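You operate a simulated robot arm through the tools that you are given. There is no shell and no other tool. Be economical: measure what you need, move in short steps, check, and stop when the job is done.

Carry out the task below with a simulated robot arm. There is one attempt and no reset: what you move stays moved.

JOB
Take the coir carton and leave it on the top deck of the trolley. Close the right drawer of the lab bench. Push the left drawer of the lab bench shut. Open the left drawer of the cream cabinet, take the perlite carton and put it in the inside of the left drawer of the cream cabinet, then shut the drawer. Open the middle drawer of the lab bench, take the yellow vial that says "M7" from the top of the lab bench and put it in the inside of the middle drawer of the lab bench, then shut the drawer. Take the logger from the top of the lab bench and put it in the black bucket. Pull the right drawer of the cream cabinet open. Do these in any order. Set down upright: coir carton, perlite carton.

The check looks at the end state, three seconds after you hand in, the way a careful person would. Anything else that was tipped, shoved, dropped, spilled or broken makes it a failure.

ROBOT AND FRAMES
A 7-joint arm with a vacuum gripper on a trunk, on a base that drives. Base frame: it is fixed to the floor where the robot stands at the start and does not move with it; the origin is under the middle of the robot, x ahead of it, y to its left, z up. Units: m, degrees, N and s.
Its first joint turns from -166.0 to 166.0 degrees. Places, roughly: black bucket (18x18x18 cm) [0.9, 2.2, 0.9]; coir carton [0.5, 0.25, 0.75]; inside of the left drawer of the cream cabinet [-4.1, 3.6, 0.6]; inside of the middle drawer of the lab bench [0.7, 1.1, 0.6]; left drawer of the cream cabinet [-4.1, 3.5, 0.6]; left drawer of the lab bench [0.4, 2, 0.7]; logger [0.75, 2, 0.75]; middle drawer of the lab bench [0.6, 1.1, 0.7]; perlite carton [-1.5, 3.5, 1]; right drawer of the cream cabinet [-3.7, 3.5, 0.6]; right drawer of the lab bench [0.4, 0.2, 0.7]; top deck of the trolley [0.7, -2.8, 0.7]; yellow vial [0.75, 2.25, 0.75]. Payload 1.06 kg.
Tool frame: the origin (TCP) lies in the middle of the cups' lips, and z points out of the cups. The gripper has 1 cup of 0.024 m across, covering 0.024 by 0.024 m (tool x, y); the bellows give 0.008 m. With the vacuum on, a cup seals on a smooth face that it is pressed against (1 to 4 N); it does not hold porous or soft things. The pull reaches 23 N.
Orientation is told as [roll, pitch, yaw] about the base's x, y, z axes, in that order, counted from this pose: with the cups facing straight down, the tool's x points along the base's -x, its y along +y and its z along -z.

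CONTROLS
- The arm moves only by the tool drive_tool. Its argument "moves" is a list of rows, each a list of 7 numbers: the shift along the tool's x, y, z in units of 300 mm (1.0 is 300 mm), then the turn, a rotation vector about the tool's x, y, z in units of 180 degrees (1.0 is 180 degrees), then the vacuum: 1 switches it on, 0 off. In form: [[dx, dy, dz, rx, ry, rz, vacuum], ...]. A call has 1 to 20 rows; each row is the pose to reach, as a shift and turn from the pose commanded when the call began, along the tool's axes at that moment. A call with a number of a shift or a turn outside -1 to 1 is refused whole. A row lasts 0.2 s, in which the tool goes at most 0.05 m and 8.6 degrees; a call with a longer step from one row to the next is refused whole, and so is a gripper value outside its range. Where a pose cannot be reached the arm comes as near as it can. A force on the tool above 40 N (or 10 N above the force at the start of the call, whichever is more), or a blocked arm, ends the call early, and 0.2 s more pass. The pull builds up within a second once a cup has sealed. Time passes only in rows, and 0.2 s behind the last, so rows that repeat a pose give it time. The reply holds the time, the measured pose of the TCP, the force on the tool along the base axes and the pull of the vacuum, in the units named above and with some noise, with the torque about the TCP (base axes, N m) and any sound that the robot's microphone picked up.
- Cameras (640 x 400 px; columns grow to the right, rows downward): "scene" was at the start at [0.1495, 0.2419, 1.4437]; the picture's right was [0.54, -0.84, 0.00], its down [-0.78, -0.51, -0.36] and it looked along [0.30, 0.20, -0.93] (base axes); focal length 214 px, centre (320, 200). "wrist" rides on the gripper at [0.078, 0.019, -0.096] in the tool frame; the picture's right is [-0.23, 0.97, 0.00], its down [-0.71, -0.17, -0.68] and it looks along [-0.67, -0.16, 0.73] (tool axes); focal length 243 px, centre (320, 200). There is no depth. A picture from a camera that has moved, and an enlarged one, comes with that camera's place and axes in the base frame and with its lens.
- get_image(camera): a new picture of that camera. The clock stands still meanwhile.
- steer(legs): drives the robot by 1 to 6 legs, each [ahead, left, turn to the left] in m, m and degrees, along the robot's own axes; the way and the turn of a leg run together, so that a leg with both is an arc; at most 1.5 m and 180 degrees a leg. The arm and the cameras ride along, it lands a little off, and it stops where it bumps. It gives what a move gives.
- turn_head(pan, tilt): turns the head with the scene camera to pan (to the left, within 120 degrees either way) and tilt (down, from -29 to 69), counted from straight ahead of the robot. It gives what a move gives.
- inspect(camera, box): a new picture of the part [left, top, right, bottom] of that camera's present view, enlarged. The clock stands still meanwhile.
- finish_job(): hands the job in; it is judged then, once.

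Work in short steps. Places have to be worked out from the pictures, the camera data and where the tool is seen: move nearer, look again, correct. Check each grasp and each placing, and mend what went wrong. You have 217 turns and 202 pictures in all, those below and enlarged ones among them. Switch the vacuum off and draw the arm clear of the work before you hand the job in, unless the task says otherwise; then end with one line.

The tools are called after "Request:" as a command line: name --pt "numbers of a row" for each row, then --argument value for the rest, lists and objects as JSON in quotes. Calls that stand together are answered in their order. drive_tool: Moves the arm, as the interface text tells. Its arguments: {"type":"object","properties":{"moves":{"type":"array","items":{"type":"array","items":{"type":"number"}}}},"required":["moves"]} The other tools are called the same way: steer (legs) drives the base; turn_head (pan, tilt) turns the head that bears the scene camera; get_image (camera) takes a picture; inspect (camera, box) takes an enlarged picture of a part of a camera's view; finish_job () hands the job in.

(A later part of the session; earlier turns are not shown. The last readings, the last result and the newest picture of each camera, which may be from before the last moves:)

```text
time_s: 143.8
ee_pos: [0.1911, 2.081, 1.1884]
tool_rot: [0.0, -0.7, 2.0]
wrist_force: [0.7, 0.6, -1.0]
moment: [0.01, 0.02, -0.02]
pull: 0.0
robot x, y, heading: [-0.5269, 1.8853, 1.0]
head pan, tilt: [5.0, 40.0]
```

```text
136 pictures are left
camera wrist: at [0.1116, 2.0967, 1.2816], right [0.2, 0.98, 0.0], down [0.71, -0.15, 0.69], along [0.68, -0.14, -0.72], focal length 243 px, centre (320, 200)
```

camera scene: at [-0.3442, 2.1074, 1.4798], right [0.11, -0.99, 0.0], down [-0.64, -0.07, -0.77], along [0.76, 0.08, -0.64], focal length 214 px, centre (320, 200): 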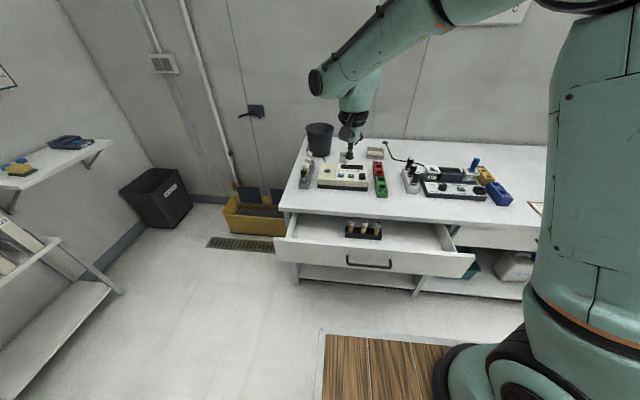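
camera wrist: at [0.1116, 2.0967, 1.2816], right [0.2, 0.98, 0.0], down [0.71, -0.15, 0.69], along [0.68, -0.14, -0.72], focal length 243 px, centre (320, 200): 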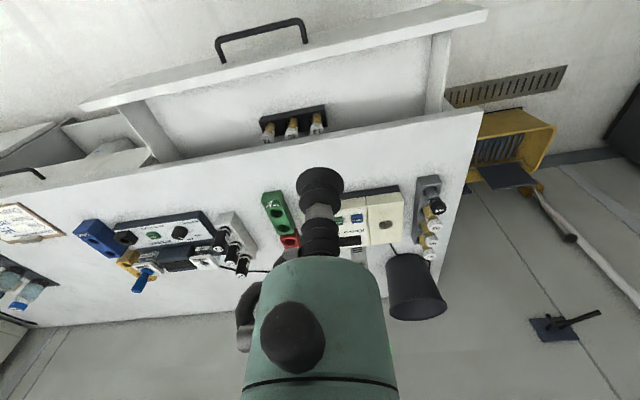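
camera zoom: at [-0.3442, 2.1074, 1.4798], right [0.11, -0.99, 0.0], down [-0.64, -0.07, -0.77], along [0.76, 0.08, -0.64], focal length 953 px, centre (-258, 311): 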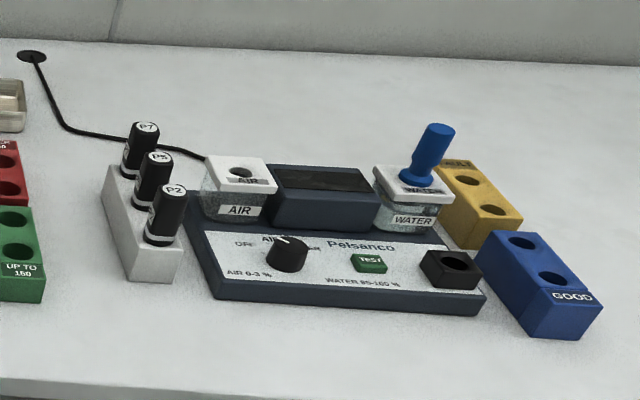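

M7 is the rearmost vial in the grey rack; the logger is probably the device behind the nitrate meter. First close the left drawer (face x≈0.26, y 1.51–2.38) the same way as before.

Request:
drive_tool --pt "0 0.01 0.116 0 -0.0417 0 0" --pt "0 0.02 0.232 0 -0.0833 0 0" --pt "0 0.03 0.349 0 -0.125 0 0" --pt "0 0.04 0.465 0 -0.1667 0 0" --pt "0 0.05 0.58 0 -0.208 0 0" --pt "0 0.06 0.7 0 -0.25 0 0" --pt "0 0.06 0.81 0 -0.292 0 0" --pt "0 0.06 0.93 0 -0.333 0 0" --pt "0 0.06 0.93 0 -0.333 0 0"

Request:
drive_tool --pt "0.124 0 0.052 0 0 0 0" --pt "0.248 0 0.104 0 0 0 0" --pt "0.372 0 0.157 0 0 0 0" --pt "0.495 0 0.209 0 0 0 0" --pt "0.62 0 0.26 0 0 0 0" --pt "0.743 0 0.313 0 0 0 0" --pt "0.743 0 0.313 0 0 0 0"

Request:
get_image --camera "wrist"

Request:
get_image --camera "scene"

```text
time_s: 145.8
ee_pos: [0.193, 2.0981, 0.9072]
tool_rot: [-0.2, -60.6, 2.0]
wrist_force: [-0.3, -0.8, 0.4]
moment: [-0.02, 0.02, -0.01]
pull: 0.1
robot x, y, heading: [-0.5306, 1.8807, 0.9]
head pan, tilt: [5.0, 40.0]
```

```text
time_s: 147.4
ee_pos: [0.1645, 2.0973, 0.6677]
tool_rot: [0.0, -60.4, 2.0]
wrist_force: [-0.7, 0.3, 1.0]
moment: [-0.02, 0.0, 0.01]
pull: 0.0
robot x, y, heading: [-0.5284, 1.8845, 1.1]
head pan, tilt: [5.0, 40.0]
```

```text
135 pictures are left
camera wrist: at [0.0426, 2.1117, 0.6457], right [0.08, 0.98, 0.2], down [-0.24, -0.18, 0.95], along [0.97, -0.13, 0.22], focal length 243 px, centre (320, 200)
```

wrist: 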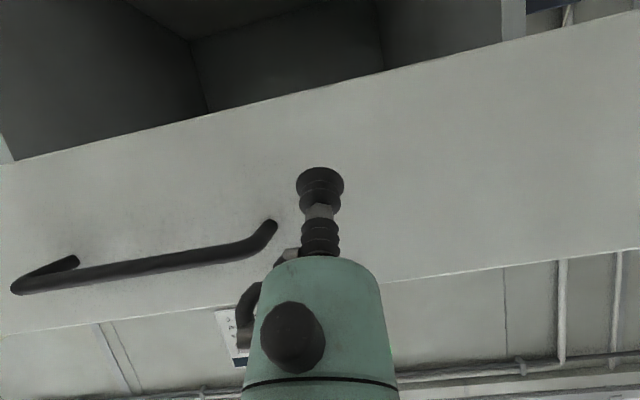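

```text
134 pictures are left
camera scene: at [-0.3442, 2.1074, 1.4798], right [0.11, -0.99, 0.0], down [-0.64, -0.07, -0.77], along [0.76, 0.08, -0.64], focal length 214 px, centre (320, 200)
```

scene: 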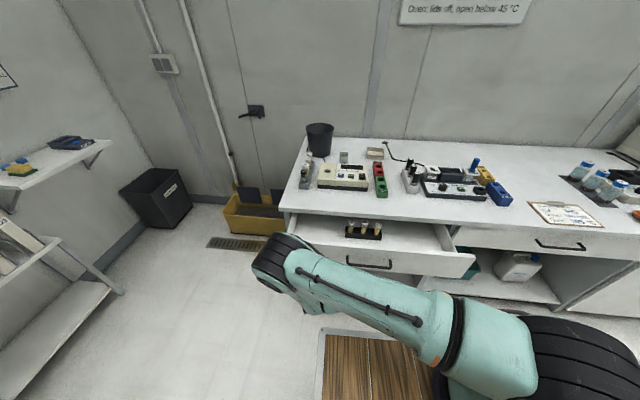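

Push the drawer in gently at ~0.075 m/s.

Request:
drive_tool --pt "-0.025 0 0.043 0 0 0 0" --pt "-0.05 0 0.087 0 0 0 0" --pt "-0.075 0 0.13 0 0 0 0" --pt "-0.1 0 0.173 0 0 0 0" --pt "-0.125 0 0.217 0 0 0 0" --pt "-0.15 0 0.26 0 0 0 0" --pt "-0.175 0 0.303 0 0 0 0" --pt "-0.2 0 0.346 0 0 0 0" --pt "-0.225 0 0.39 0 0 0 0" --pt "-0.25 0 0.433 0 0 0 0" --pt "-0.275 0 0.476 0 0 0 0" --pt "-0.3 0 0.52 0 0 0 0" --pt "-0.325 0 0.563 0 0 0 0" --pt "-0.35 0 0.606 0 0 0 0" --pt "-0.367 0 0.635 0 0 0 0" --pt "-0.383 0 0.664 0 0 0 0" --pt "-0.4 0 0.693 0 0 0 0" --pt "-0.417 0 0.722 0 0 0 0" --pt "-0.433 0 0.75 0 0 0 0" --pt "-0.45 0 0.779 0 0 0 0"

Request:
get_image --camera "scene"

```text
time_s: 151.2
ee_pos: [0.4047, 2.1078, 0.6646]
tool_rot: [0.1, -59.5, 2.1]
wrist_force: [-11.4, -2.9, 1.2]
moment: [0.14, -0.18, 0.0]
pull: 0.1
robot x, y, heading: [-0.5284, 1.8847, 1.4]
head pan, tilt: [5.0, 40.0]
stopped in row 18: the force on the tool passed its limit at 49 N (the readings are from after the stop); the commanded pose is now the measured one
```

```text
133 pictures are left
camera scene: at [-0.345, 2.1072, 1.4799], right [0.11, -0.99, 0.0], down [-0.64, -0.07, -0.77], along [0.76, 0.08, -0.64], focal length 214 px, centre (320, 200)
```

scene: 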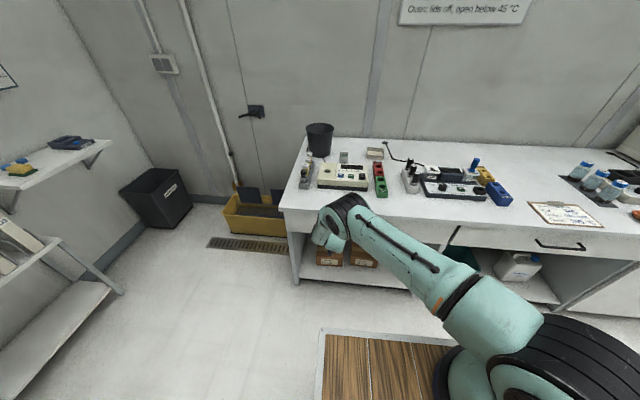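

Left drawer is shut. Retract and lift the arm.

Request:
drive_tool --pt "0.06 0 -0.1 0 0 0 0" --pt "0.12 0 -0.2 0 0 0 0" --pt "0.18 0 -0.31 0 0 0 0" --pt "0.07 0 -0.38 0 0 0 0" --pt "-0.05 0 -0.45 0 0 0 0" --pt "-0.17 0 -0.52 0 0 0 0" --pt "-0.29 0 -0.59 0 0 0 0" --pt "-0.41 0 -0.66 0 0 0 0" --pt "-0.53 0 -0.73 0 0 0 0" --pt "-0.65 0 -0.8 0 0 0 0" --pt "-0.77 0 -0.87 0 0 0 0"

Request:
drive_tool --pt "-0.046 0 0 0 0.041 0 0" --pt "-0.092 0 0 0 0.0825 0 0" --pt "-0.139 0 0 0 0.124 0 0" --pt "-0.185 0 0 0 0.165 0 0" --pt "-0.23 0 0 0 0.206 0 0" --pt "-0.277 0 0 0 0.2475 0 0" --pt "-0.324 0 0 0 0.289 0 0" --pt "-0.37 0 0 0 0.33 0 0" --pt "-0.37 0 0 0 0.33 0 0"

Request:
get_image --camera "scene"

```text
time_s: 153.6
ee_pos: [0.2952, 2.1019, 0.9951]
tool_rot: [-0.1, -59.6, 2.0]
wrist_force: [0.3, -0.3, 0.7]
moment: [-0.02, 0.01, 0.0]
pull: 0.1
robot x, y, heading: [-0.5307, 1.8821, 1.0]
head pan, tilt: [5.0, 40.0]
```

```text
time_s: 155.6
ee_pos: [0.3531, 2.1047, 1.0937]
tool_rot: [0.0, -0.3, 1.9]
wrist_force: [-1.1, 0.4, 0.4]
moment: [0.01, 0.0, 0.02]
pull: 0.1
out of reach, approached as far as the arm can: row 2, 3
robot x, y, heading: [-0.5264, 1.8838, 1.1]
head pan, tilt: [5.0, 40.0]
```

```text
132 pictures are left
camera scene: at [-0.3445, 2.1072, 1.4798], right [0.11, -0.99, 0.0], down [-0.64, -0.07, -0.77], along [0.76, 0.08, -0.64], focal length 214 px, centre (320, 200)
```

scene: 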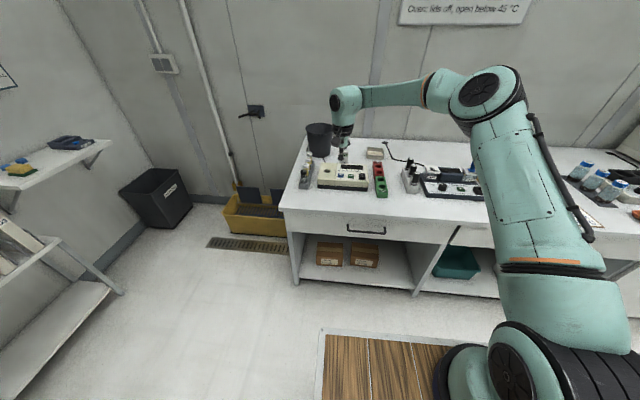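

Left drawer closed. Drive 0.25 m closer and 0.1 m left, then look from the wrist camera.

Request:
steer --legs '[[0.25, 0.1, 0]]'

Request:
get_image --camera "wrist"

Request:
turn_head --pan 10 --tilt 50

Request:
get_image --camera "scene"

```text
time_s: 157.5
ee_pos: [0.597, 2.2155, 1.0922]
tool_rot: [0.0, -0.3, 2.3]
wrist_force: [1.4, 0.1, 0.2]
moment: [-0.01, 0.01, 0.03]
pull: 0.0
robot x, y, heading: [-0.2835, 1.9933, 1.3]
head pan, tilt: [5.0, 40.0]
```

```text
131 pictures are left
camera wrist: at [0.5177, 2.2316, 1.1871], right [0.2, 0.98, 0.0], down [0.71, -0.14, 0.69], along [0.68, -0.14, -0.72], focal length 243 px, centre (320, 200)
```

wrist: 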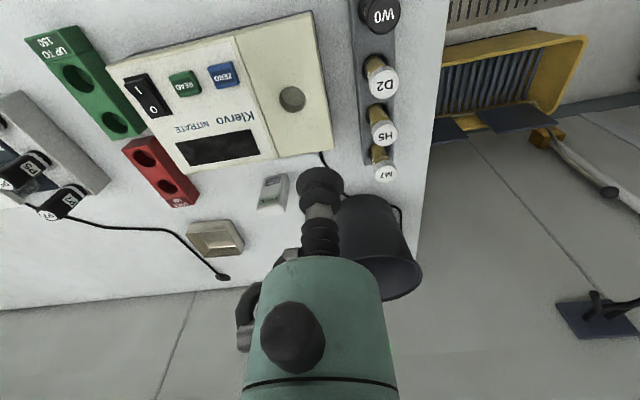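

```text
time_s: 158.2
ee_pos: [0.5981, 2.2166, 1.0924]
tool_rot: [0.0, -0.3, 2.3]
wrist_force: [0.0, 0.3, 0.6]
moment: [0.01, 0.0, -0.02]
pull: 0.2
robot x, y, heading: [-0.2836, 1.9904, 1.4]
head pan, tilt: [10.0, 50.0]
```

```text
130 pictures are left
camera scene: at [-0.1099, 2.2205, 1.4657], right [0.2, -0.98, 0.0], down [-0.75, -0.15, -0.64], along [0.63, 0.13, -0.77], focal length 214 px, centre (320, 200)
```

scene: 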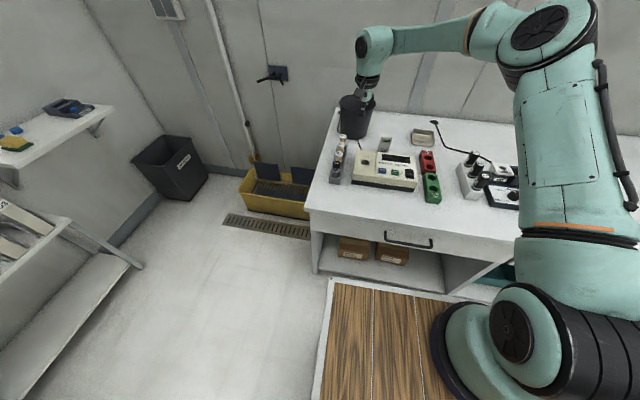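

Zoom in on the small white device near the bucket (candidate logger) and the vials.

Request:
inspect --camera "wrist" --box '[230, 150, 330, 220]'

Request:
inspect --camera "scene" --box '[320, 110, 450, 200]'

```text
5.71 times, centred on (280, 185) of wrist
camera zoom: at [0.5177, 2.2316, 1.1871], right [0.2, 0.98, 0.0], down [0.71, -0.14, 0.69], along [0.68, -0.14, -0.72], focal length 1386 px, centre (549, 286)
```

zoom: 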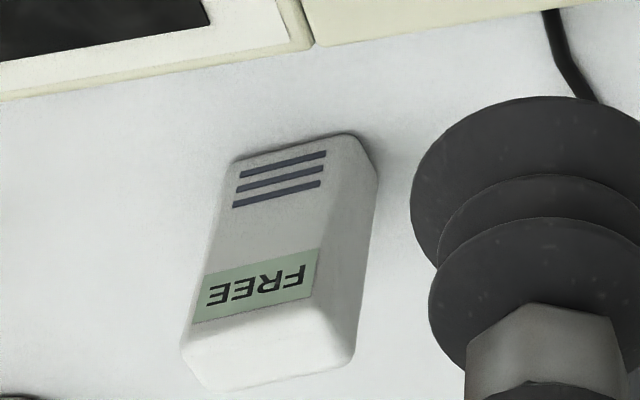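

```text
4.44 times, centred on (385, 155) of scene
camera zoom: at [-0.1099, 2.2205, 1.4657], right [0.2, -0.98, 0.0], down [-0.75, -0.15, -0.64], along [0.63, 0.13, -0.77], focal length 953 px, centre (31, 400)
```

zoom: 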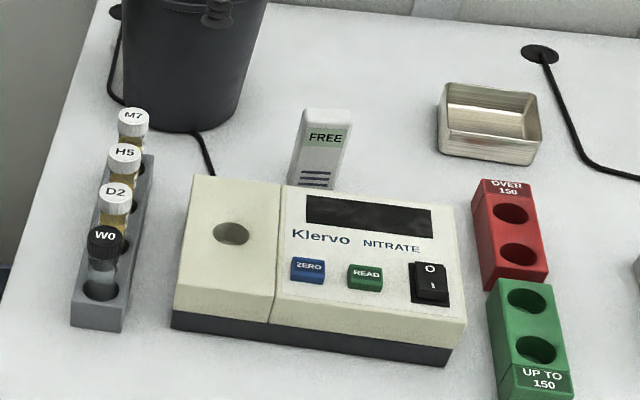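

The logger (flat white box reading FREE) lies at about (0.86, 2.06). Move closer above it.

Request:
drive_tool --pt "-0.1 -0.09 0.05 0 0 0 0" --pt "-0.215 -0.18 0.1 0 0 0 0" --pt "-0.32 -0.27 0.15 0 0 0 0" --pt "-0.43 -0.36 0.2 0 0 0 0" --pt "-0.54 -0.45 0.25 0 0 0 0" --pt "-0.647 -0.543 0.3 0 0 0 0" --pt "-0.647 -0.543 0.3 0 0 0 0"

Request:
get_image --camera "wrist"

```text
time_s: 159.8
ee_pos: [0.7486, 2.0697, 1.0028]
tool_rot: [-0.1, -0.3, 2.4]
wrist_force: [1.2, -0.3, -0.2]
moment: [-0.01, 0.0, -0.01]
pull: 0.1
out of reach, approached as far as the arm can: row 5, 6, 7
robot x, y, heading: [-0.2835, 1.9881, 1.6]
head pan, tilt: [10.0, 50.0]
```

```text
127 pictures are left
camera wrist: at [0.6692, 2.0852, 1.0968], right [0.2, 0.98, 0.0], down [0.71, -0.14, 0.69], along [0.68, -0.13, -0.72], focal length 243 px, centre (320, 200)
```

wrist: 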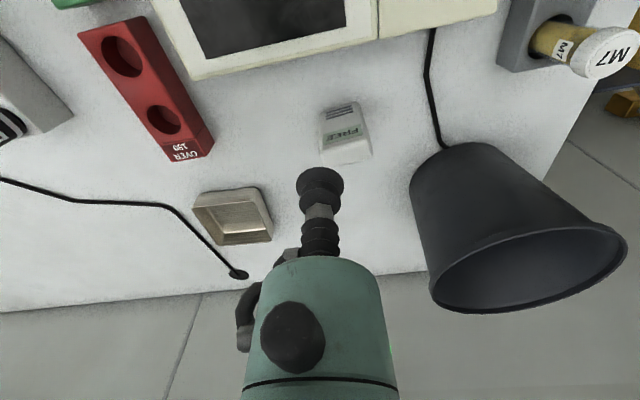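

Out of reach; logger ≈(0.835, 2.085). Drive the base 0.17 m forward.

Request:
steer --legs '[[0.17, 0, 0]]'

Request:
get_image --camera "wrist"

```text
time_s: 161.3
ee_pos: [0.9241, 2.0719, 1.003]
tool_rot: [0.0, -0.3, 2.0]
wrist_force: [0.5, 0.5, -0.3]
moment: [0.01, 0.01, 0.01]
pull: 0.1
robot x, y, heading: [-0.108, 1.994, 1.3]
head pan, tilt: [10.0, 50.0]
```

```text
126 pictures are left
camera wrist: at [0.8445, 2.0875, 1.0969], right [0.2, 0.98, 0.0], down [0.71, -0.14, 0.69], along [0.68, -0.14, -0.72], focal length 243 px, centre (320, 200)
```

wrist: 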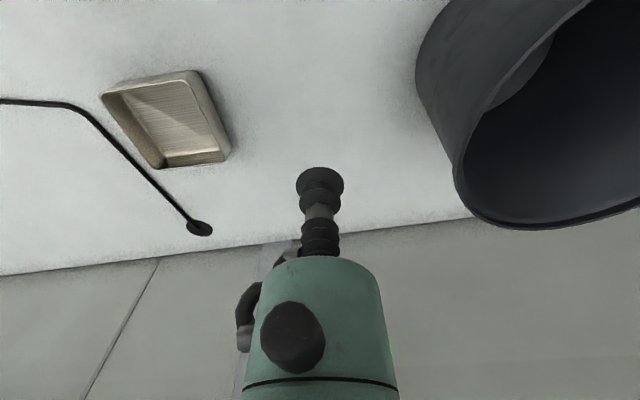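

Move back over the logger and lower a bit.

Request:
drive_tool --pt "0.14 0 0 0 0 0 0" --pt "0.28 0 0 0 0 0 0" --pt "0.4 0 0.06 0 0 0 0" --pt "0.4 0 0.18 0 0 0 0" --pt "0.4 0 0.27 0 0 0 0" --pt "0.4 0 0.27 0 0 0 0"

Request:
get_image --camera "wrist"

```text
time_s: 162.7
ee_pos: [0.8046, 2.0681, 0.9204]
tool_rot: [0.0, -0.2, 2.1]
wrist_force: [0.3, 0.1, 0.0]
moment: [0.01, -0.01, -0.02]
pull: 0.0
robot x, y, heading: [-0.1094, 1.9962, 1.2]
head pan, tilt: [10.0, 50.0]
```

```text
125 pictures are left
camera wrist: at [0.7252, 2.0838, 1.0139], right [0.2, 0.98, 0.0], down [0.71, -0.14, 0.69], along [0.68, -0.14, -0.72], focal length 243 px, centre (320, 200)
```

wrist: 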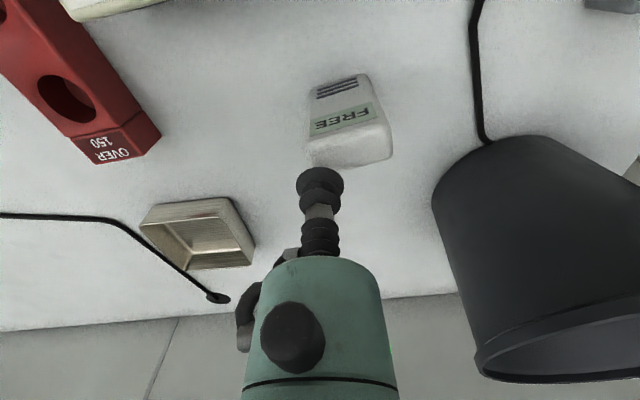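

Logger top centre ≈(0.828, 2.085). Descend to z≈0.82 first.

Request:
drive_tool --pt "-0.04 0.03 0.05 0 0 0 1" --pt "-0.08 0.057 0.12 0 0 0 1" --pt "-0.08 0.057 0.22 0 0 0 1" --pt "-0.08 0.057 0.3 0 0 0 1" --pt "-0.08 0.057 0.335 0 0 0 1" --pt "-0.08 0.057 0.335 0 0 0 1"

Request:
get_image --camera "wrist"

```text
time_s: 163.4
ee_pos: [0.8318, 2.0841, 0.8833]
tool_rot: [0.3, -1.1, 1.7]
wrist_force: [0.3, -4.5, 21.8]
moment: [0.13, 0.27, 0.03]
pull: 0.1
robot x, y, heading: [-0.1095, 1.9946, 1.2]
head pan, tilt: [10.0, 50.0]
stopped in row 3: the force on the tool passed its limit at 66 N (the readings are from after the stop); the commanded pose is now the measured one
```

```text
124 pictures are left
camera wrist: at [0.7516, 2.0989, 0.9771], right [0.21, 0.98, 0.01], down [0.7, -0.15, 0.7], along [0.68, -0.14, -0.72], focal length 243 px, centre (320, 200)
```

wrist: 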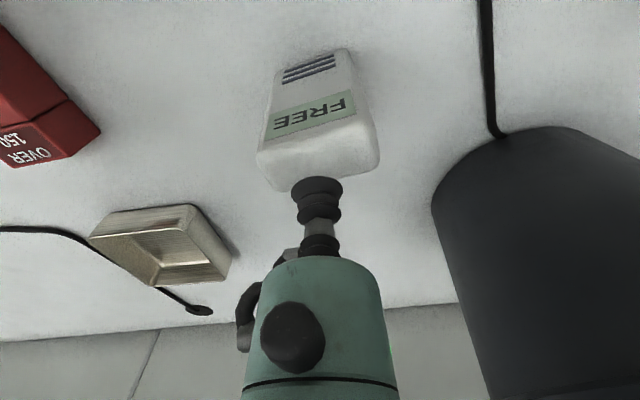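

The logger stands upright (top at z≈0.885); the cup touched its rear edge. Raise 3 cm and recentre about 2 cm toward me.

Request:
drive_tool --pt "0 0 -0.05 0 0 0 0" --pt "0 0 -0.1 0 0 0 0" --pt "0.067 0.01 -0.1 0 0.003 0 0" --pt "0.067 0.01 -0.1 0 0.003 0 0" --pt "0.067 0.01 -0.1 0 0.003 0 0"

Request:
inspect --camera "wrist" --box '[220, 60, 420, 200]'

Request:
inspect --camera "scene" --box '[300, 90, 440, 180]'

```text
time_s: 164.6
ee_pos: [0.811, 2.0865, 0.91]
tool_rot: [0.1, -0.2, 1.9]
wrist_force: [0.1, 0.7, -0.7]
moment: [-0.02, 0.0, 0.02]
pull: 0.1
robot x, y, heading: [-0.1111, 1.9959, 1.1]
head pan, tilt: [10.0, 50.0]
```

```text
2.86 times, centred on (320, 130) of wrist
camera zoom: at [0.732, 2.1024, 1.0048], right [0.2, 0.98, 0.0], down [0.71, -0.15, 0.69], along [0.67, -0.14, -0.73], focal length 693 px, centre (320, 400)
```

zoom: 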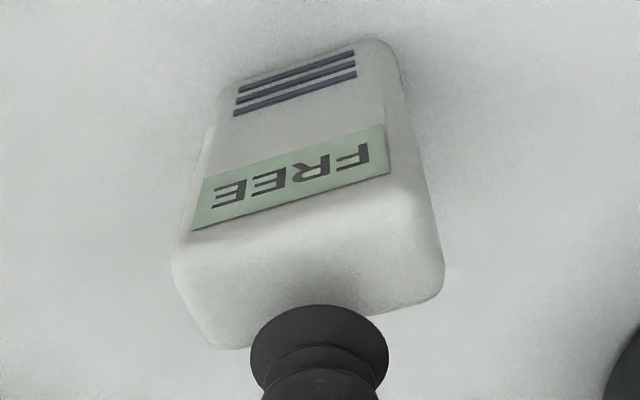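

```text
4.44 times, centred on (370, 135) of scene
camera zoom: at [0.0658, 2.2242, 1.4656], right [0.2, -0.98, 0.0], down [-0.75, -0.15, -0.64], along [0.63, 0.13, -0.77], focal length 953 px, centre (98, 489)
```

zoom: 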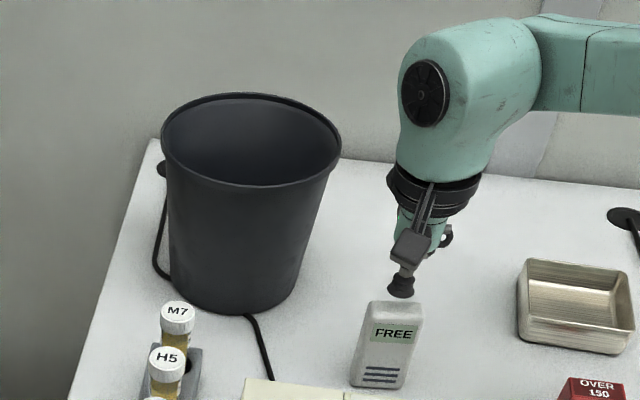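

Logger stands; top-face centre ≈(0.808, 2.085) — essentially below the cup. Descend in fine steps with vacuum.

Request:
drive_tool --pt "0.008 -0.004 0.02 0 0 0 1" --pt "0.008 -0.004 0.035 0 0 0 1" --pt "0.008 -0.004 0.05 0 0 0 1" --pt "0.008 -0.004 0.06 0 0 0 1" --pt "0.008 -0.004 0.07 0 0 0 1" --pt "0.008 -0.004 0.075 0 0 0 1" --pt "0.008 -0.004 0.075 0 0 0 1"

```text
time_s: 166.2
ee_pos: [0.8083, 2.0858, 0.8899]
tool_rot: [0.2, -0.3, 1.8]
wrist_force: [2.6, 1.9, 18.4]
moment: [-0.03, 0.02, -0.01]
pull: 23.0
robot x, y, heading: [-0.1058, 1.998, 1.3]
head pan, tilt: [10.0, 50.0]
```

Sealed. Lift straight up to z≈1.13.

Request:
drive_tool --pt "0 0 -0.05 0 0 0 1" --pt "0 0 -0.15 0 0 0 1" --pt "0 0 -0.28 0 0 0 1" --pt "0 0 -0.42 0 0 0 1" --pt "0 0 -0.56 0 0 0 1" --pt "0 0 -0.7 0 0 0 1" --pt "0 0 -0.82 0 0 0 1" --pt "0 0 -0.82 0 0 0 1"

Request:
get_image --camera "wrist"

Request:
get_image --camera "scene"

```text
time_s: 168.0
ee_pos: [0.8076, 2.0827, 1.1346]
tool_rot: [0.1, -0.3, 1.8]
wrist_force: [-0.3, -0.6, -1.1]
moment: [0.02, 0.02, 0.0]
pull: 23.0
robot x, y, heading: [-0.1071, 1.9932, 1.2]
head pan, tilt: [10.0, 50.0]
```

```text
121 pictures are left
camera wrist: at [0.7286, 2.0989, 1.2298], right [0.2, 0.98, 0.0], down [0.71, -0.15, 0.69], along [0.67, -0.14, -0.73], focal length 243 px, centre (320, 200)
```

wrist: 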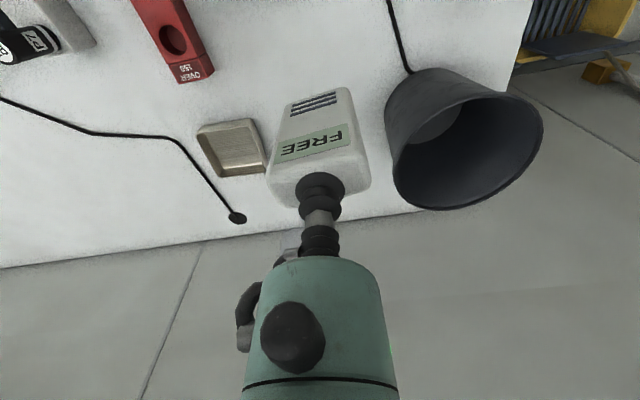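

```text
120 pictures are left
camera scene: at [0.0659, 2.2242, 1.4656], right [0.2, -0.98, 0.0], down [-0.75, -0.15, -0.64], along [0.63, 0.13, -0.77], focal length 214 px, centre (320, 200)
```

scene: 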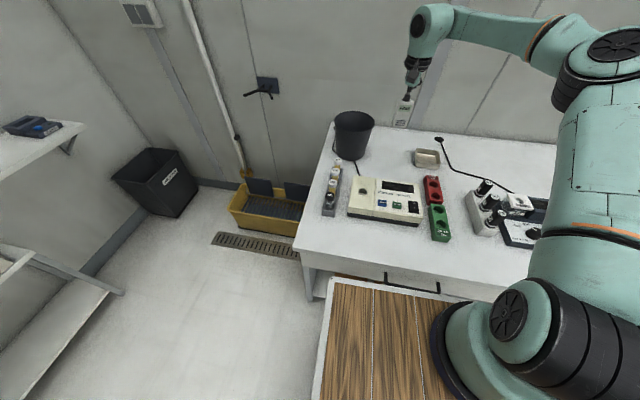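

Bucket rim centre ≈(0.93, 2.25), rim z≈0.97. Drive the base 0.115 ahead and 0.165 left to bring the logger over the bucket.

Request:
steer --legs '[[0.115, 0.165, 0]]'

Request:
get_image --camera "wrist"

Request:
get_image --camera "scene"

```text
time_s: 169.6
ee_pos: [0.9206, 2.2509, 1.1352]
tool_rot: [0.2, -0.3, 1.9]
wrist_force: [-0.6, 0.1, 0.0]
moment: [0.02, 0.01, 0.0]
pull: 23.1
robot x, y, heading: [0.0067, 2.1615, 1.5]
head pan, tilt: [10.0, 50.0]
```

```text
119 pictures are left
camera wrist: at [0.8418, 2.2671, 1.2294], right [0.2, 0.98, 0.0], down [0.71, -0.15, 0.69], along [0.67, -0.14, -0.73], focal length 243 px, centre (320, 200)
```

wrist: 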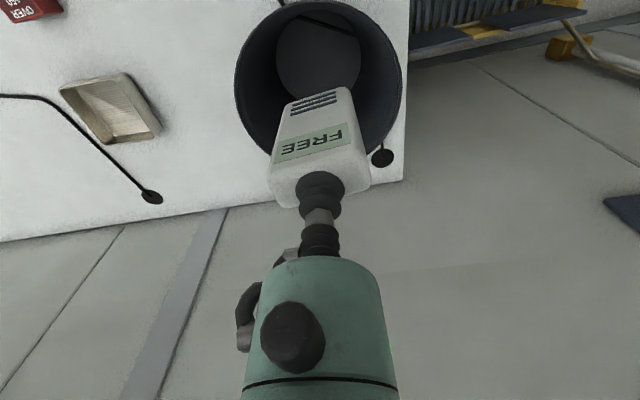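

```text
118 pictures are left
camera scene: at [0.1789, 2.3915, 1.4656], right [0.2, -0.98, 0.0], down [-0.75, -0.15, -0.64], along [0.63, 0.13, -0.77], focal length 214 px, centre (320, 200)
```

scene: 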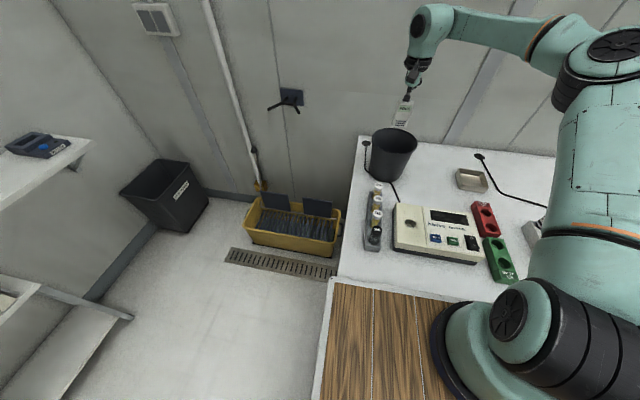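

Centred over the bucket (centre 0.927, 2.249). Lower into it to TCP z≈0.915.

Request:
drive_tool --pt "-0.02 0 0.1 0 0 0 1" --pt "-0.02 0 0.22 0 0 0 1" --pt "-0.02 0 0.34 0 0 0 1" --pt "-0.02 0 0.46 0 0 0 1" --pt "-0.02 0 0.58 0 0 0 1" --pt "-0.02 0 0.67 0 0 0 1" --pt "-0.02 0 0.72 0 0 0 1" --pt "-0.02 0 0.72 0 0 0 1"

Request:
get_image --camera "wrist"

```text
time_s: 171.4
ee_pos: [0.9271, 2.2516, 0.92]
tool_rot: [0.2, -0.3, 1.9]
wrist_force: [-0.9, -0.1, -0.3]
moment: [0.01, 0.0, -0.01]
pull: 22.8
robot x, y, heading: [0.0055, 2.162, 1.4]
head pan, tilt: [10.0, 50.0]
```

```text
117 pictures are left
camera wrist: at [0.8486, 2.2674, 1.0133], right [0.2, 0.98, 0.0], down [0.71, -0.15, 0.69], along [0.67, -0.14, -0.73], focal length 243 px, centre (320, 200)
```

wrist: 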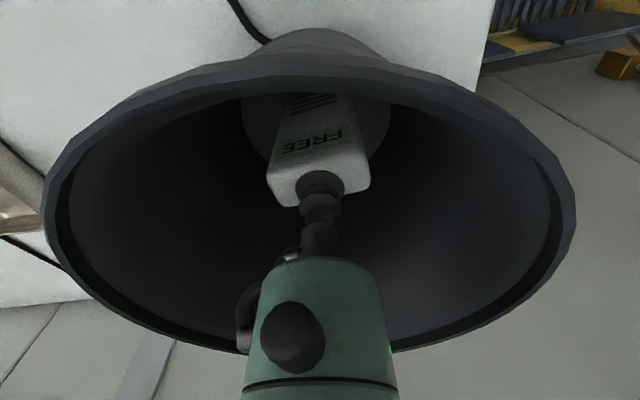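

Inside the bucket. Lower slowly until contact.

Request:
drive_tool --pt "0 0 0.015 0 0 0 1" --pt "0 0 0.03 0 0 0 1" --pt "0 0 0.045 0 0 0 1" --pt "0 0 0.06 0 0 0 1" --pt "0 0 0.07 0 0 0 1" --pt "0 0 0.07 0 0 0 1"

```text
time_s: 172.8
ee_pos: [0.9281, 2.2521, 0.8985]
tool_rot: [0.1, -0.3, 1.9]
wrist_force: [-0.7, -0.2, -0.7]
moment: [-0.02, -0.01, 0.03]
pull: 22.5
robot x, y, heading: [0.0037, 2.1621, 1.4]
head pan, tilt: [10.0, 50.0]
```

Request:
drive_tool --pt "0 0 0.01 0 0 0 1" --pt "0 0 0.02 0 0 0 1" --pt "0 0 0.03 0 0 0 1" --pt "0 0 0.03 0 0 0 1"

```text
time_s: 173.8
ee_pos: [0.9275, 2.2524, 0.8899]
tool_rot: [0.2, -0.5, 1.9]
wrist_force: [4.2, -0.1, 21.7]
moment: [-0.06, 0.04, -0.01]
pull: 22.8
robot x, y, heading: [0.0069, 2.163, 1.4]
head pan, tilt: [10.0, 50.0]
```

Contact with the bucket floor. Ease off 4 mm, release, and lift.

Request:
drive_tool --pt "0 0 -0.01 0 0 0 1" --pt "0 0 -0.01 0 0 0 0" --pt "0 0 -0.01 0 0 0 0" --pt "0 0 -0.01 0 0 0 0" --pt "0 0 -0.01 0 0 0 0" --pt "0 0 -0.03 0 0 0 0" --pt "0 0 -0.1 0 0 0 0" --pt "0 0 -0.22 0 0 0 0" --pt "0 0 -0.36 0 0 0 0" --pt "0 0 -0.5 0 0 0 0" --pt "0 0 -0.65 0 0 0 0" --pt "0 0 -0.8 0 0 0 0"

Request:
get_image --camera "wrist"

```text
time_s: 176.4
ee_pos: [0.9271, 2.2512, 1.129]
tool_rot: [0.2, -0.4, 1.9]
wrist_force: [-0.6, -1.0, -0.6]
moment: [0.0, 0.04, -0.03]
pull: 0.0
robot x, y, heading: [0.0056, 2.1654, 1.0]
head pan, tilt: [10.0, 50.0]
```

```text
116 pictures are left
camera wrist: at [0.8473, 2.2665, 1.2243], right [0.2, 0.98, 0.0], down [0.71, -0.15, 0.69], along [0.67, -0.14, -0.73], focal length 243 px, centre (320, 200)
```

wrist: 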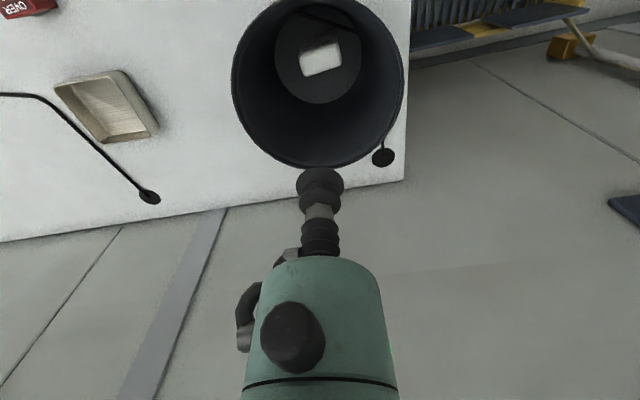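

Logger is in the bucket. Back off and drive to the middle drawer (centre y≈1.08).

Request:
steer --legs '[[-0.5, 0, 0], [0, -1.0, -1]]'

Request:
turn_head --pan 0 --tilt 50

Request:
get_image --camera "scene"

```text
time_s: 184.2
ee_pos: [0.4511, 1.2249, 1.1287]
tool_rot: [0.1, -0.3, 1.4]
wrist_force: [-0.6, 0.1, 0.1]
moment: [0.02, -0.01, 0.0]
pull: 0.0
robot x, y, heading: [-0.4688, 1.1454, 1.1]
head pan, tilt: [10.0, 50.0]
```

```text
time_s: 184.9
ee_pos: [0.4523, 1.2233, 1.13]
tool_rot: [0.0, -0.3, 1.4]
wrist_force: [0.9, -0.1, -0.7]
moment: [0.0, 0.01, -0.02]
pull: 0.0
robot x, y, heading: [-0.47, 1.1396, 1.0]
head pan, tilt: [0.0, 50.0]
```

```text
115 pictures are left
camera scene: at [-0.2931, 1.357, 1.4656], right [0.02, -1.0, 0.0], down [-0.77, -0.01, -0.64], along [0.64, 0.01, -0.77], focal length 214 px, centre (320, 200)
```

scene: 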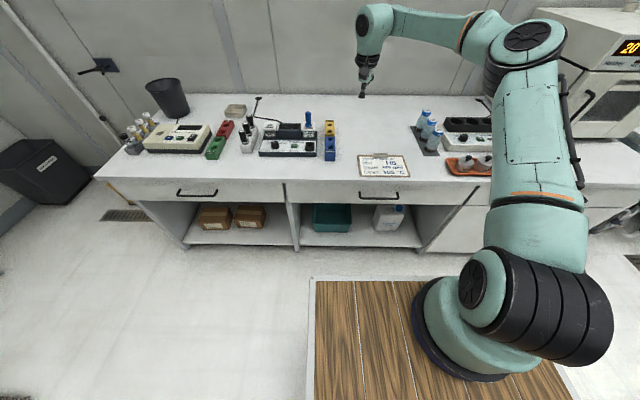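

Middle drawer: handle at (0.39,1.08), face y 0.67–1.53. Rotate the tool horizontal while retreating and descending.

Request:
drive_tool --pt "0.06 0.01 0.075 0 -0.0455 0 0" --pt "0.12 0.02 0.15 0 -0.091 0 0" --pt "0.18 0.03 0.226 0 -0.136 0 0" --pt "0.24 0.04 0.3 0 -0.182 0 0" --pt "0.3 0.05 0.377 0 -0.227 0 0" --pt "0.364 0.055 0.45 0 -0.273 0 0" --pt "0.424 0.06 0.53 0 -0.318 0 0" --pt "0.485 0.07 0.6 0 -0.364 0 0" --pt "0.545 0.08 0.68 0 -0.41 0 0" --pt "0.6 0.09 0.755 0 -0.455 0 0" --pt "0.667 0.1 0.83 0 -0.5 0 0" --pt "0.667 0.1 0.83 0 -0.5 0 0"

Request:
drive_tool --pt "0.13 0 0 0 0 0 0" --pt "0.26 0 0 0 0 0 0" --pt "0.39 0 0 0 0 0 0" --pt "0.52 0 0 0 0 0 0" --pt "0.65 0 0 0 0 0 0" --pt "0.65 0 0 0 0 0 0"

Request:
get_image --camera "wrist"

Request:
get_image --camera "scene"

```text
time_s: 187.5
ee_pos: [0.2531, 1.2509, 0.8807]
tool_rot: [157.7, -89.6, -156.3]
wrist_force: [0.1, 0.2, -0.3]
moment: [0.02, -0.01, 0.01]
pull: 0.0
robot x, y, heading: [-0.472, 1.1419, 0.7]
head pan, tilt: [0.0, 50.0]
```

```text
time_s: 188.9
ee_pos: [0.2548, 1.2513, 0.686]
tool_rot: [158.2, -89.7, -156.8]
wrist_force: [-0.8, 0.0, -0.1]
moment: [0.01, 0.03, 0.02]
pull: 0.0
robot x, y, heading: [-0.4697, 1.1424, 0.8]
head pan, tilt: [0.0, 50.0]
```

```text
114 pictures are left
camera wrist: at [0.1599, 1.2675, 0.6061], right [-0.03, 0.97, 0.24], down [-0.68, -0.19, 0.7], along [0.73, -0.14, 0.67], focal length 243 px, centre (320, 200)
```

wrist: 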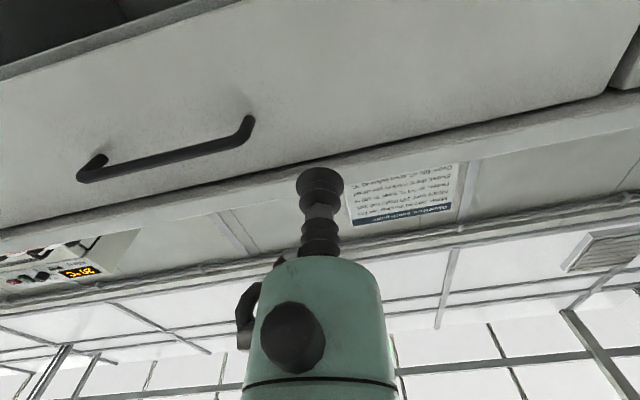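

```text
113 pictures are left
camera scene: at [-0.2931, 1.3571, 1.4656], right [0.02, -1.0, 0.0], down [-0.77, -0.01, -0.64], along [0.64, 0.01, -0.77], focal length 214 px, centre (320, 200)
```

scene: 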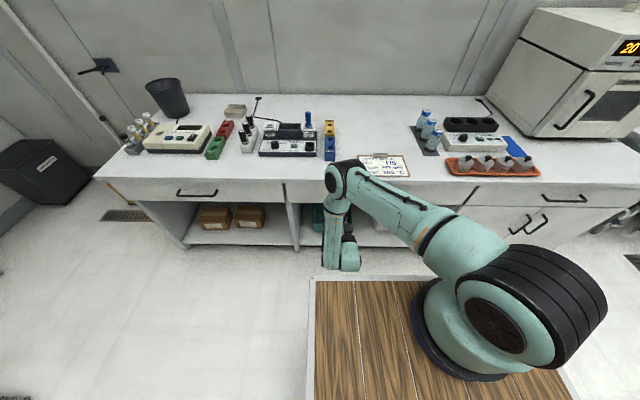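

Tool is level and facing the drawer. Advance to x≈0.385, then slowly with vacuum on.

Request:
drive_tool --pt "0 0 0.12 0 0 0 1" --pt "0 0 0.24 0 0 0 1" --pt "0 0 0.34 0 0 0 1" --pt "0 0 0.41 0 0 0 1" --pt "0 0 0.43 0 0 0 1" --pt "0 0 0.44 0 0 0 1" --pt "0 0 0.45 0 0 0 1" --pt "0 0 0.46 0 0 0 1" --pt "0 0 0.47 0 0 0 1" --pt "0 0 0.48 0 0 0 1" --pt "0 0 0.48 0 0 0 1"

```text
time_s: 191.3
ee_pos: [0.3981, 1.2542, 0.6851]
tool_rot: [156.5, -89.6, -154.9]
wrist_force: [-0.5, 0.5, -0.3]
moment: [-0.01, -0.03, -0.01]
pull: 0.0
robot x, y, heading: [-0.4719, 1.1422, 1.1]
head pan, tilt: [0.0, 50.0]
```

Request:
drive_tool --pt "0 0 0.008 0 0 0 1" --pt "0 0 0.016 0 0 0 1" --pt "0 0 0.024 0 0 0 1" --pt "0 0 0.032 0 0 0 1" --pt "0 0 0.032 0 0 0 1" --pt "0 0 0.032 0 0 0 1"

```text
time_s: 192.7
ee_pos: [0.4058, 1.2547, 0.6861]
tool_rot: [157.0, -89.7, -155.5]
wrist_force: [-12.8, 6.8, 1.9]
moment: [0.04, 0.09, -0.22]
pull: 22.6
robot x, y, heading: [-0.4683, 1.1401, 0.9]
head pan, tilt: [0.0, 50.0]
```

Sealed. Pull the drawer open slowly by 0.24 m.

Request:
drive_tool --pt "0 0 -0.02 0 0 0 1" --pt "0 0 -0.04 0 0 0 1" --pt "0 0 -0.08 0 0 0 1" --pt "0 0 -0.12 0 0 0 1" --pt "0 0 -0.16 0 0 0 1" --pt "0 0 -0.2 0 0 0 1" --pt "0 0 -0.24 0 0 0 1" --pt "0 0 -0.28 0 0 0 1" --pt "0 0 -0.32 0 0 0 1" --pt "0 0 -0.36 0 0 0 1" --pt "0 0 -0.4 0 0 0 1" --pt "0 0 -0.44 0 0 0 1" --pt "0 0 -0.48 0 0 0 1" --pt "0 0 -0.52 0 0 0 1" --pt "0 0 -0.56 0 0 0 1" --pt "0 0 -0.6 0 0 0 1" --pt "0 0 -0.64 0 0 0 1" --pt "0 0 -0.68 0 0 0 1" --pt "0 0 -0.72 0 0 0 1" --pt "0 0 -0.72 0 0 0 1"

Request:
get_image --camera "scene"

```text
time_s: 196.9
ee_pos: [0.1896, 1.2474, 0.6847]
tool_rot: [155.9, -89.7, -154.6]
wrist_force: [-0.9, 7.9, 2.8]
moment: [0.01, 0.0, -0.19]
pull: 23.2
robot x, y, heading: [-0.4731, 1.1409, 1.1]
head pan, tilt: [0.0, 50.0]
```

```text
112 pictures are left
camera scene: at [-0.2932, 1.3573, 1.4656], right [0.02, -1.0, 0.0], down [-0.77, -0.01, -0.64], along [0.64, 0.01, -0.77], focal length 214 px, centre (320, 200)
```

scene: 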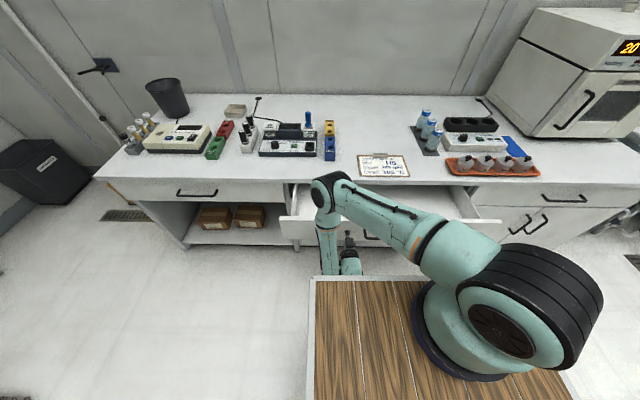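

The drawer is open ~0.21 m. Release, retreat, and lift.

Request:
drive_tool --pt "0 0 0 0 0 0 0" --pt "0 0 0 0 0 0 0" --pt "0 0 0 0 0 0 0" --pt "0 0 0 0 0 0 0" --pt "0 0 -0.05 0 0 0 0" --pt "0 0 -0.12 0 0 0 0" --pt "-0.12 0 -0.15 0 0 0 0" --pt "-0.25 0 -0.15 0 0 0 0" --pt "-0.4 0 -0.15 0 0 0 0" --pt "-0.55 0 -0.1 0 0 0 0" --pt "-0.7 0 -0.05 0 0 0 0" --pt "-0.85 0 0 0 0 0 0" --pt "-1.0 0 0 0 0 0 0" --pt "-1.0 0 0 0 0 0 0"

Request:
drive_tool --pt "-0.04 0 0.06 0 0.0455 0 0" --pt "-0.08 0 0.12 0 0.091 0 0" --pt "-0.12 0 0.18 0 0.136 0 0" --pt "-0.16 0 0.24 0 0.182 0 0" --pt "-0.2 0 0.3 0 0.227 0 0" --pt "-0.24 0 0.36 0 0.273 0 0" --pt "-0.28 0 0.42 0 0.318 0 0" --pt "-0.32 0 0.48 0 0.364 0 0" --pt "-0.36 0 0.54 0 0.41 0 0" --pt "-0.4 0 0.6 0 0.455 0 0" --pt "-0.44 0 0.66 0 0.5 0 0" --pt "-0.44 0 0.66 0 0.5 0 0"

Request:
turn_head --pan 0 --tilt 55

Request:
get_image --camera "scene"

```text
time_s: 199.9
ee_pos: [0.1897, 1.2465, 0.9847]
tool_rot: [158.8, -89.6, -157.4]
wrist_force: [0.1, 0.1, 0.1]
moment: [0.0, 0.02, 0.02]
pull: 0.0
robot x, y, heading: [-0.4705, 1.1456, 1.0]
head pan, tilt: [0.0, 50.0]
```

```text
time_s: 202.5
ee_pos: [0.3869, 1.2518, 1.1192]
tool_rot: [0.0, -0.3, 1.4]
wrist_force: [-0.6, -0.1, 0.4]
moment: [0.0, -0.01, 0.01]
pull: 0.1
robot x, y, heading: [-0.4705, 1.1422, 0.7]
head pan, tilt: [0.0, 50.0]
```

```text
time_s: 203.2
ee_pos: [0.3882, 1.2517, 1.117]
tool_rot: [0.1, -0.4, 1.4]
wrist_force: [-0.8, -0.2, -0.1]
moment: [-0.01, 0.0, 0.0]
pull: 0.1
robot x, y, heading: [-0.4683, 1.1415, 0.9]
head pan, tilt: [0.0, 55.0]
```

```text
111 pictures are left
camera scene: at [-0.2979, 1.357, 1.4592], right [0.02, -1.0, 0.0], down [-0.82, -0.01, -0.57], along [0.57, 0.01, -0.82], focal length 214 px, centre (320, 200)
```

scene: 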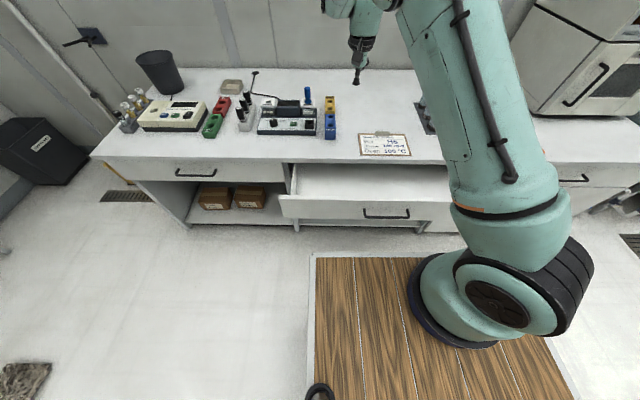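

Middle drawer is open and empty. Now go to the M7 vial at about (0.75, 2.285): strafe left 0.97, forward 0.37.

Request:
steer --legs '[[0, 0.97, 0], [0.37, 0, 0]]'

Request:
get_image --camera "wrist"

```text
time_s: 210.2
ee_pos: [0.7465, 2.2326, 1.1188]
tool_rot: [0.2, -0.2, 1.8]
wrist_force: [0.0, 0.4, 0.0]
moment: [0.01, -0.02, -0.03]
pull: 0.0
robot x, y, heading: [-0.1104, 2.1172, 1.3]
head pan, tilt: [0.0, 55.0]
```

```text
110 pictures are left
camera wrist: at [0.6661, 2.2484, 1.2127], right [0.2, 0.98, 0.0], down [0.71, -0.15, 0.69], along [0.67, -0.14, -0.73], focal length 243 px, centre (320, 200)
```

wrist: 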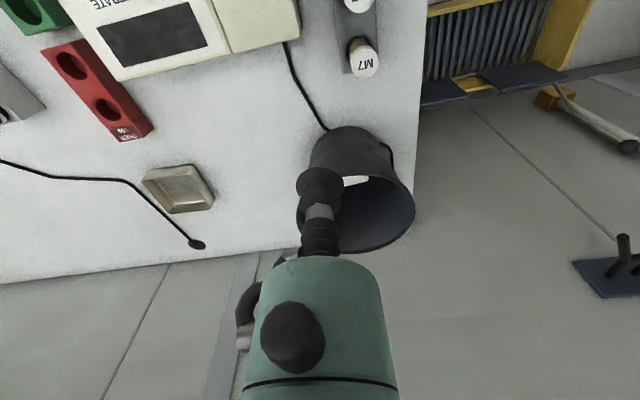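

M7 cap ≈(0.753, 2.282). Move over it and lower to z≈0.99.

Request:
drive_tool --pt "-0.01 0.08 0 0 0 0 0" --pt "-0.018 0.165 0.05 0 0 0 0" --pt "-0.018 0.165 0.18 0 0 0 0" --pt "-0.018 0.165 0.3 0 0 0 0" --pt "-0.018 0.165 0.42 0 0 0 0" --pt "-0.018 0.165 0.42 0 0 0 0"

Request:
get_image --camera "wrist"

Request:
turn_head --pan 10 --tilt 50

Request:
inspect --camera "scene" --box '[310, 80, 450, 170]'

```text
time_s: 211.6
ee_pos: [0.7488, 2.2858, 0.9921]
tool_rot: [0.2, -0.3, 1.8]
wrist_force: [0.9, -0.4, 0.2]
moment: [0.02, 0.0, 0.0]
pull: 0.2
robot x, y, heading: [-0.1102, 2.1141, 1.2]
head pan, tilt: [0.0, 55.0]
```

```text
109 pictures are left
camera wrist: at [0.67, 2.301, 1.0866], right [0.2, 0.98, 0.0], down [0.71, -0.15, 0.69], along [0.67, -0.14, -0.72], focal length 243 px, centre (320, 200)
```

wrist: 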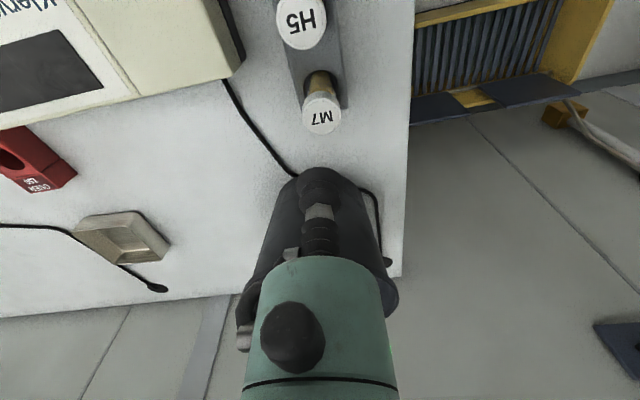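

```text
time_s: 212.3
ee_pos: [0.749, 2.2846, 0.9937]
tool_rot: [0.0, -0.3, 1.8]
wrist_force: [0.2, 0.0, -0.3]
moment: [-0.03, 0.01, 0.02]
pull: 0.0
robot x, y, heading: [-0.1113, 2.1161, 1.4]
head pan, tilt: [10.0, 50.0]
```

```text
4.44 times, centred on (380, 125) of scene
camera zoom: at [0.0627, 2.3454, 1.4656], right [0.2, -0.98, 0.0], down [-0.75, -0.15, -0.64], along [0.63, 0.13, -0.77], focal length 953 px, centre (53, 533)
```

zoom: 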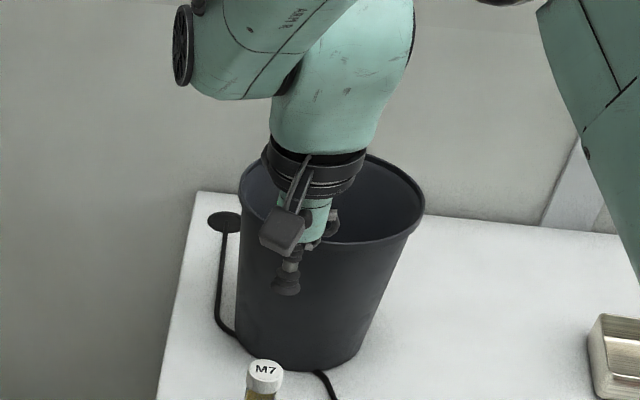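

M7 cap top ≈(0.753, 2.287, 0.894). Descend: coarse to 0.908 then fine with vacuum.

Request:
drive_tool --pt "-0.013 0.005 0.08 0 0 0 1" --pt "-0.013 0.005 0.17 0 0 0 1" --pt "-0.013 0.005 0.25 0 0 0 1" --pt "-0.013 0.005 0.28 0 0 0 1" --pt "-0.013 0.005 0.295 0 0 0 1" --pt "-0.013 0.005 0.305 0 0 0 1" --pt "-0.013 0.005 0.315 0 0 0 1" --pt "-0.013 0.005 0.322 0 0 0 1" --pt "-0.013 0.005 0.322 0 0 0 1"

```text
time_s: 214.3
ee_pos: [0.7544, 2.2835, 0.8968]
tool_rot: [0.2, -0.4, 1.8]
wrist_force: [0.3, -1.7, 13.0]
moment: [-0.03, 0.05, -0.02]
pull: 23.5
robot x, y, heading: [-0.1146, 2.1156, 1.1]
head pan, tilt: [10.0, 50.0]
```

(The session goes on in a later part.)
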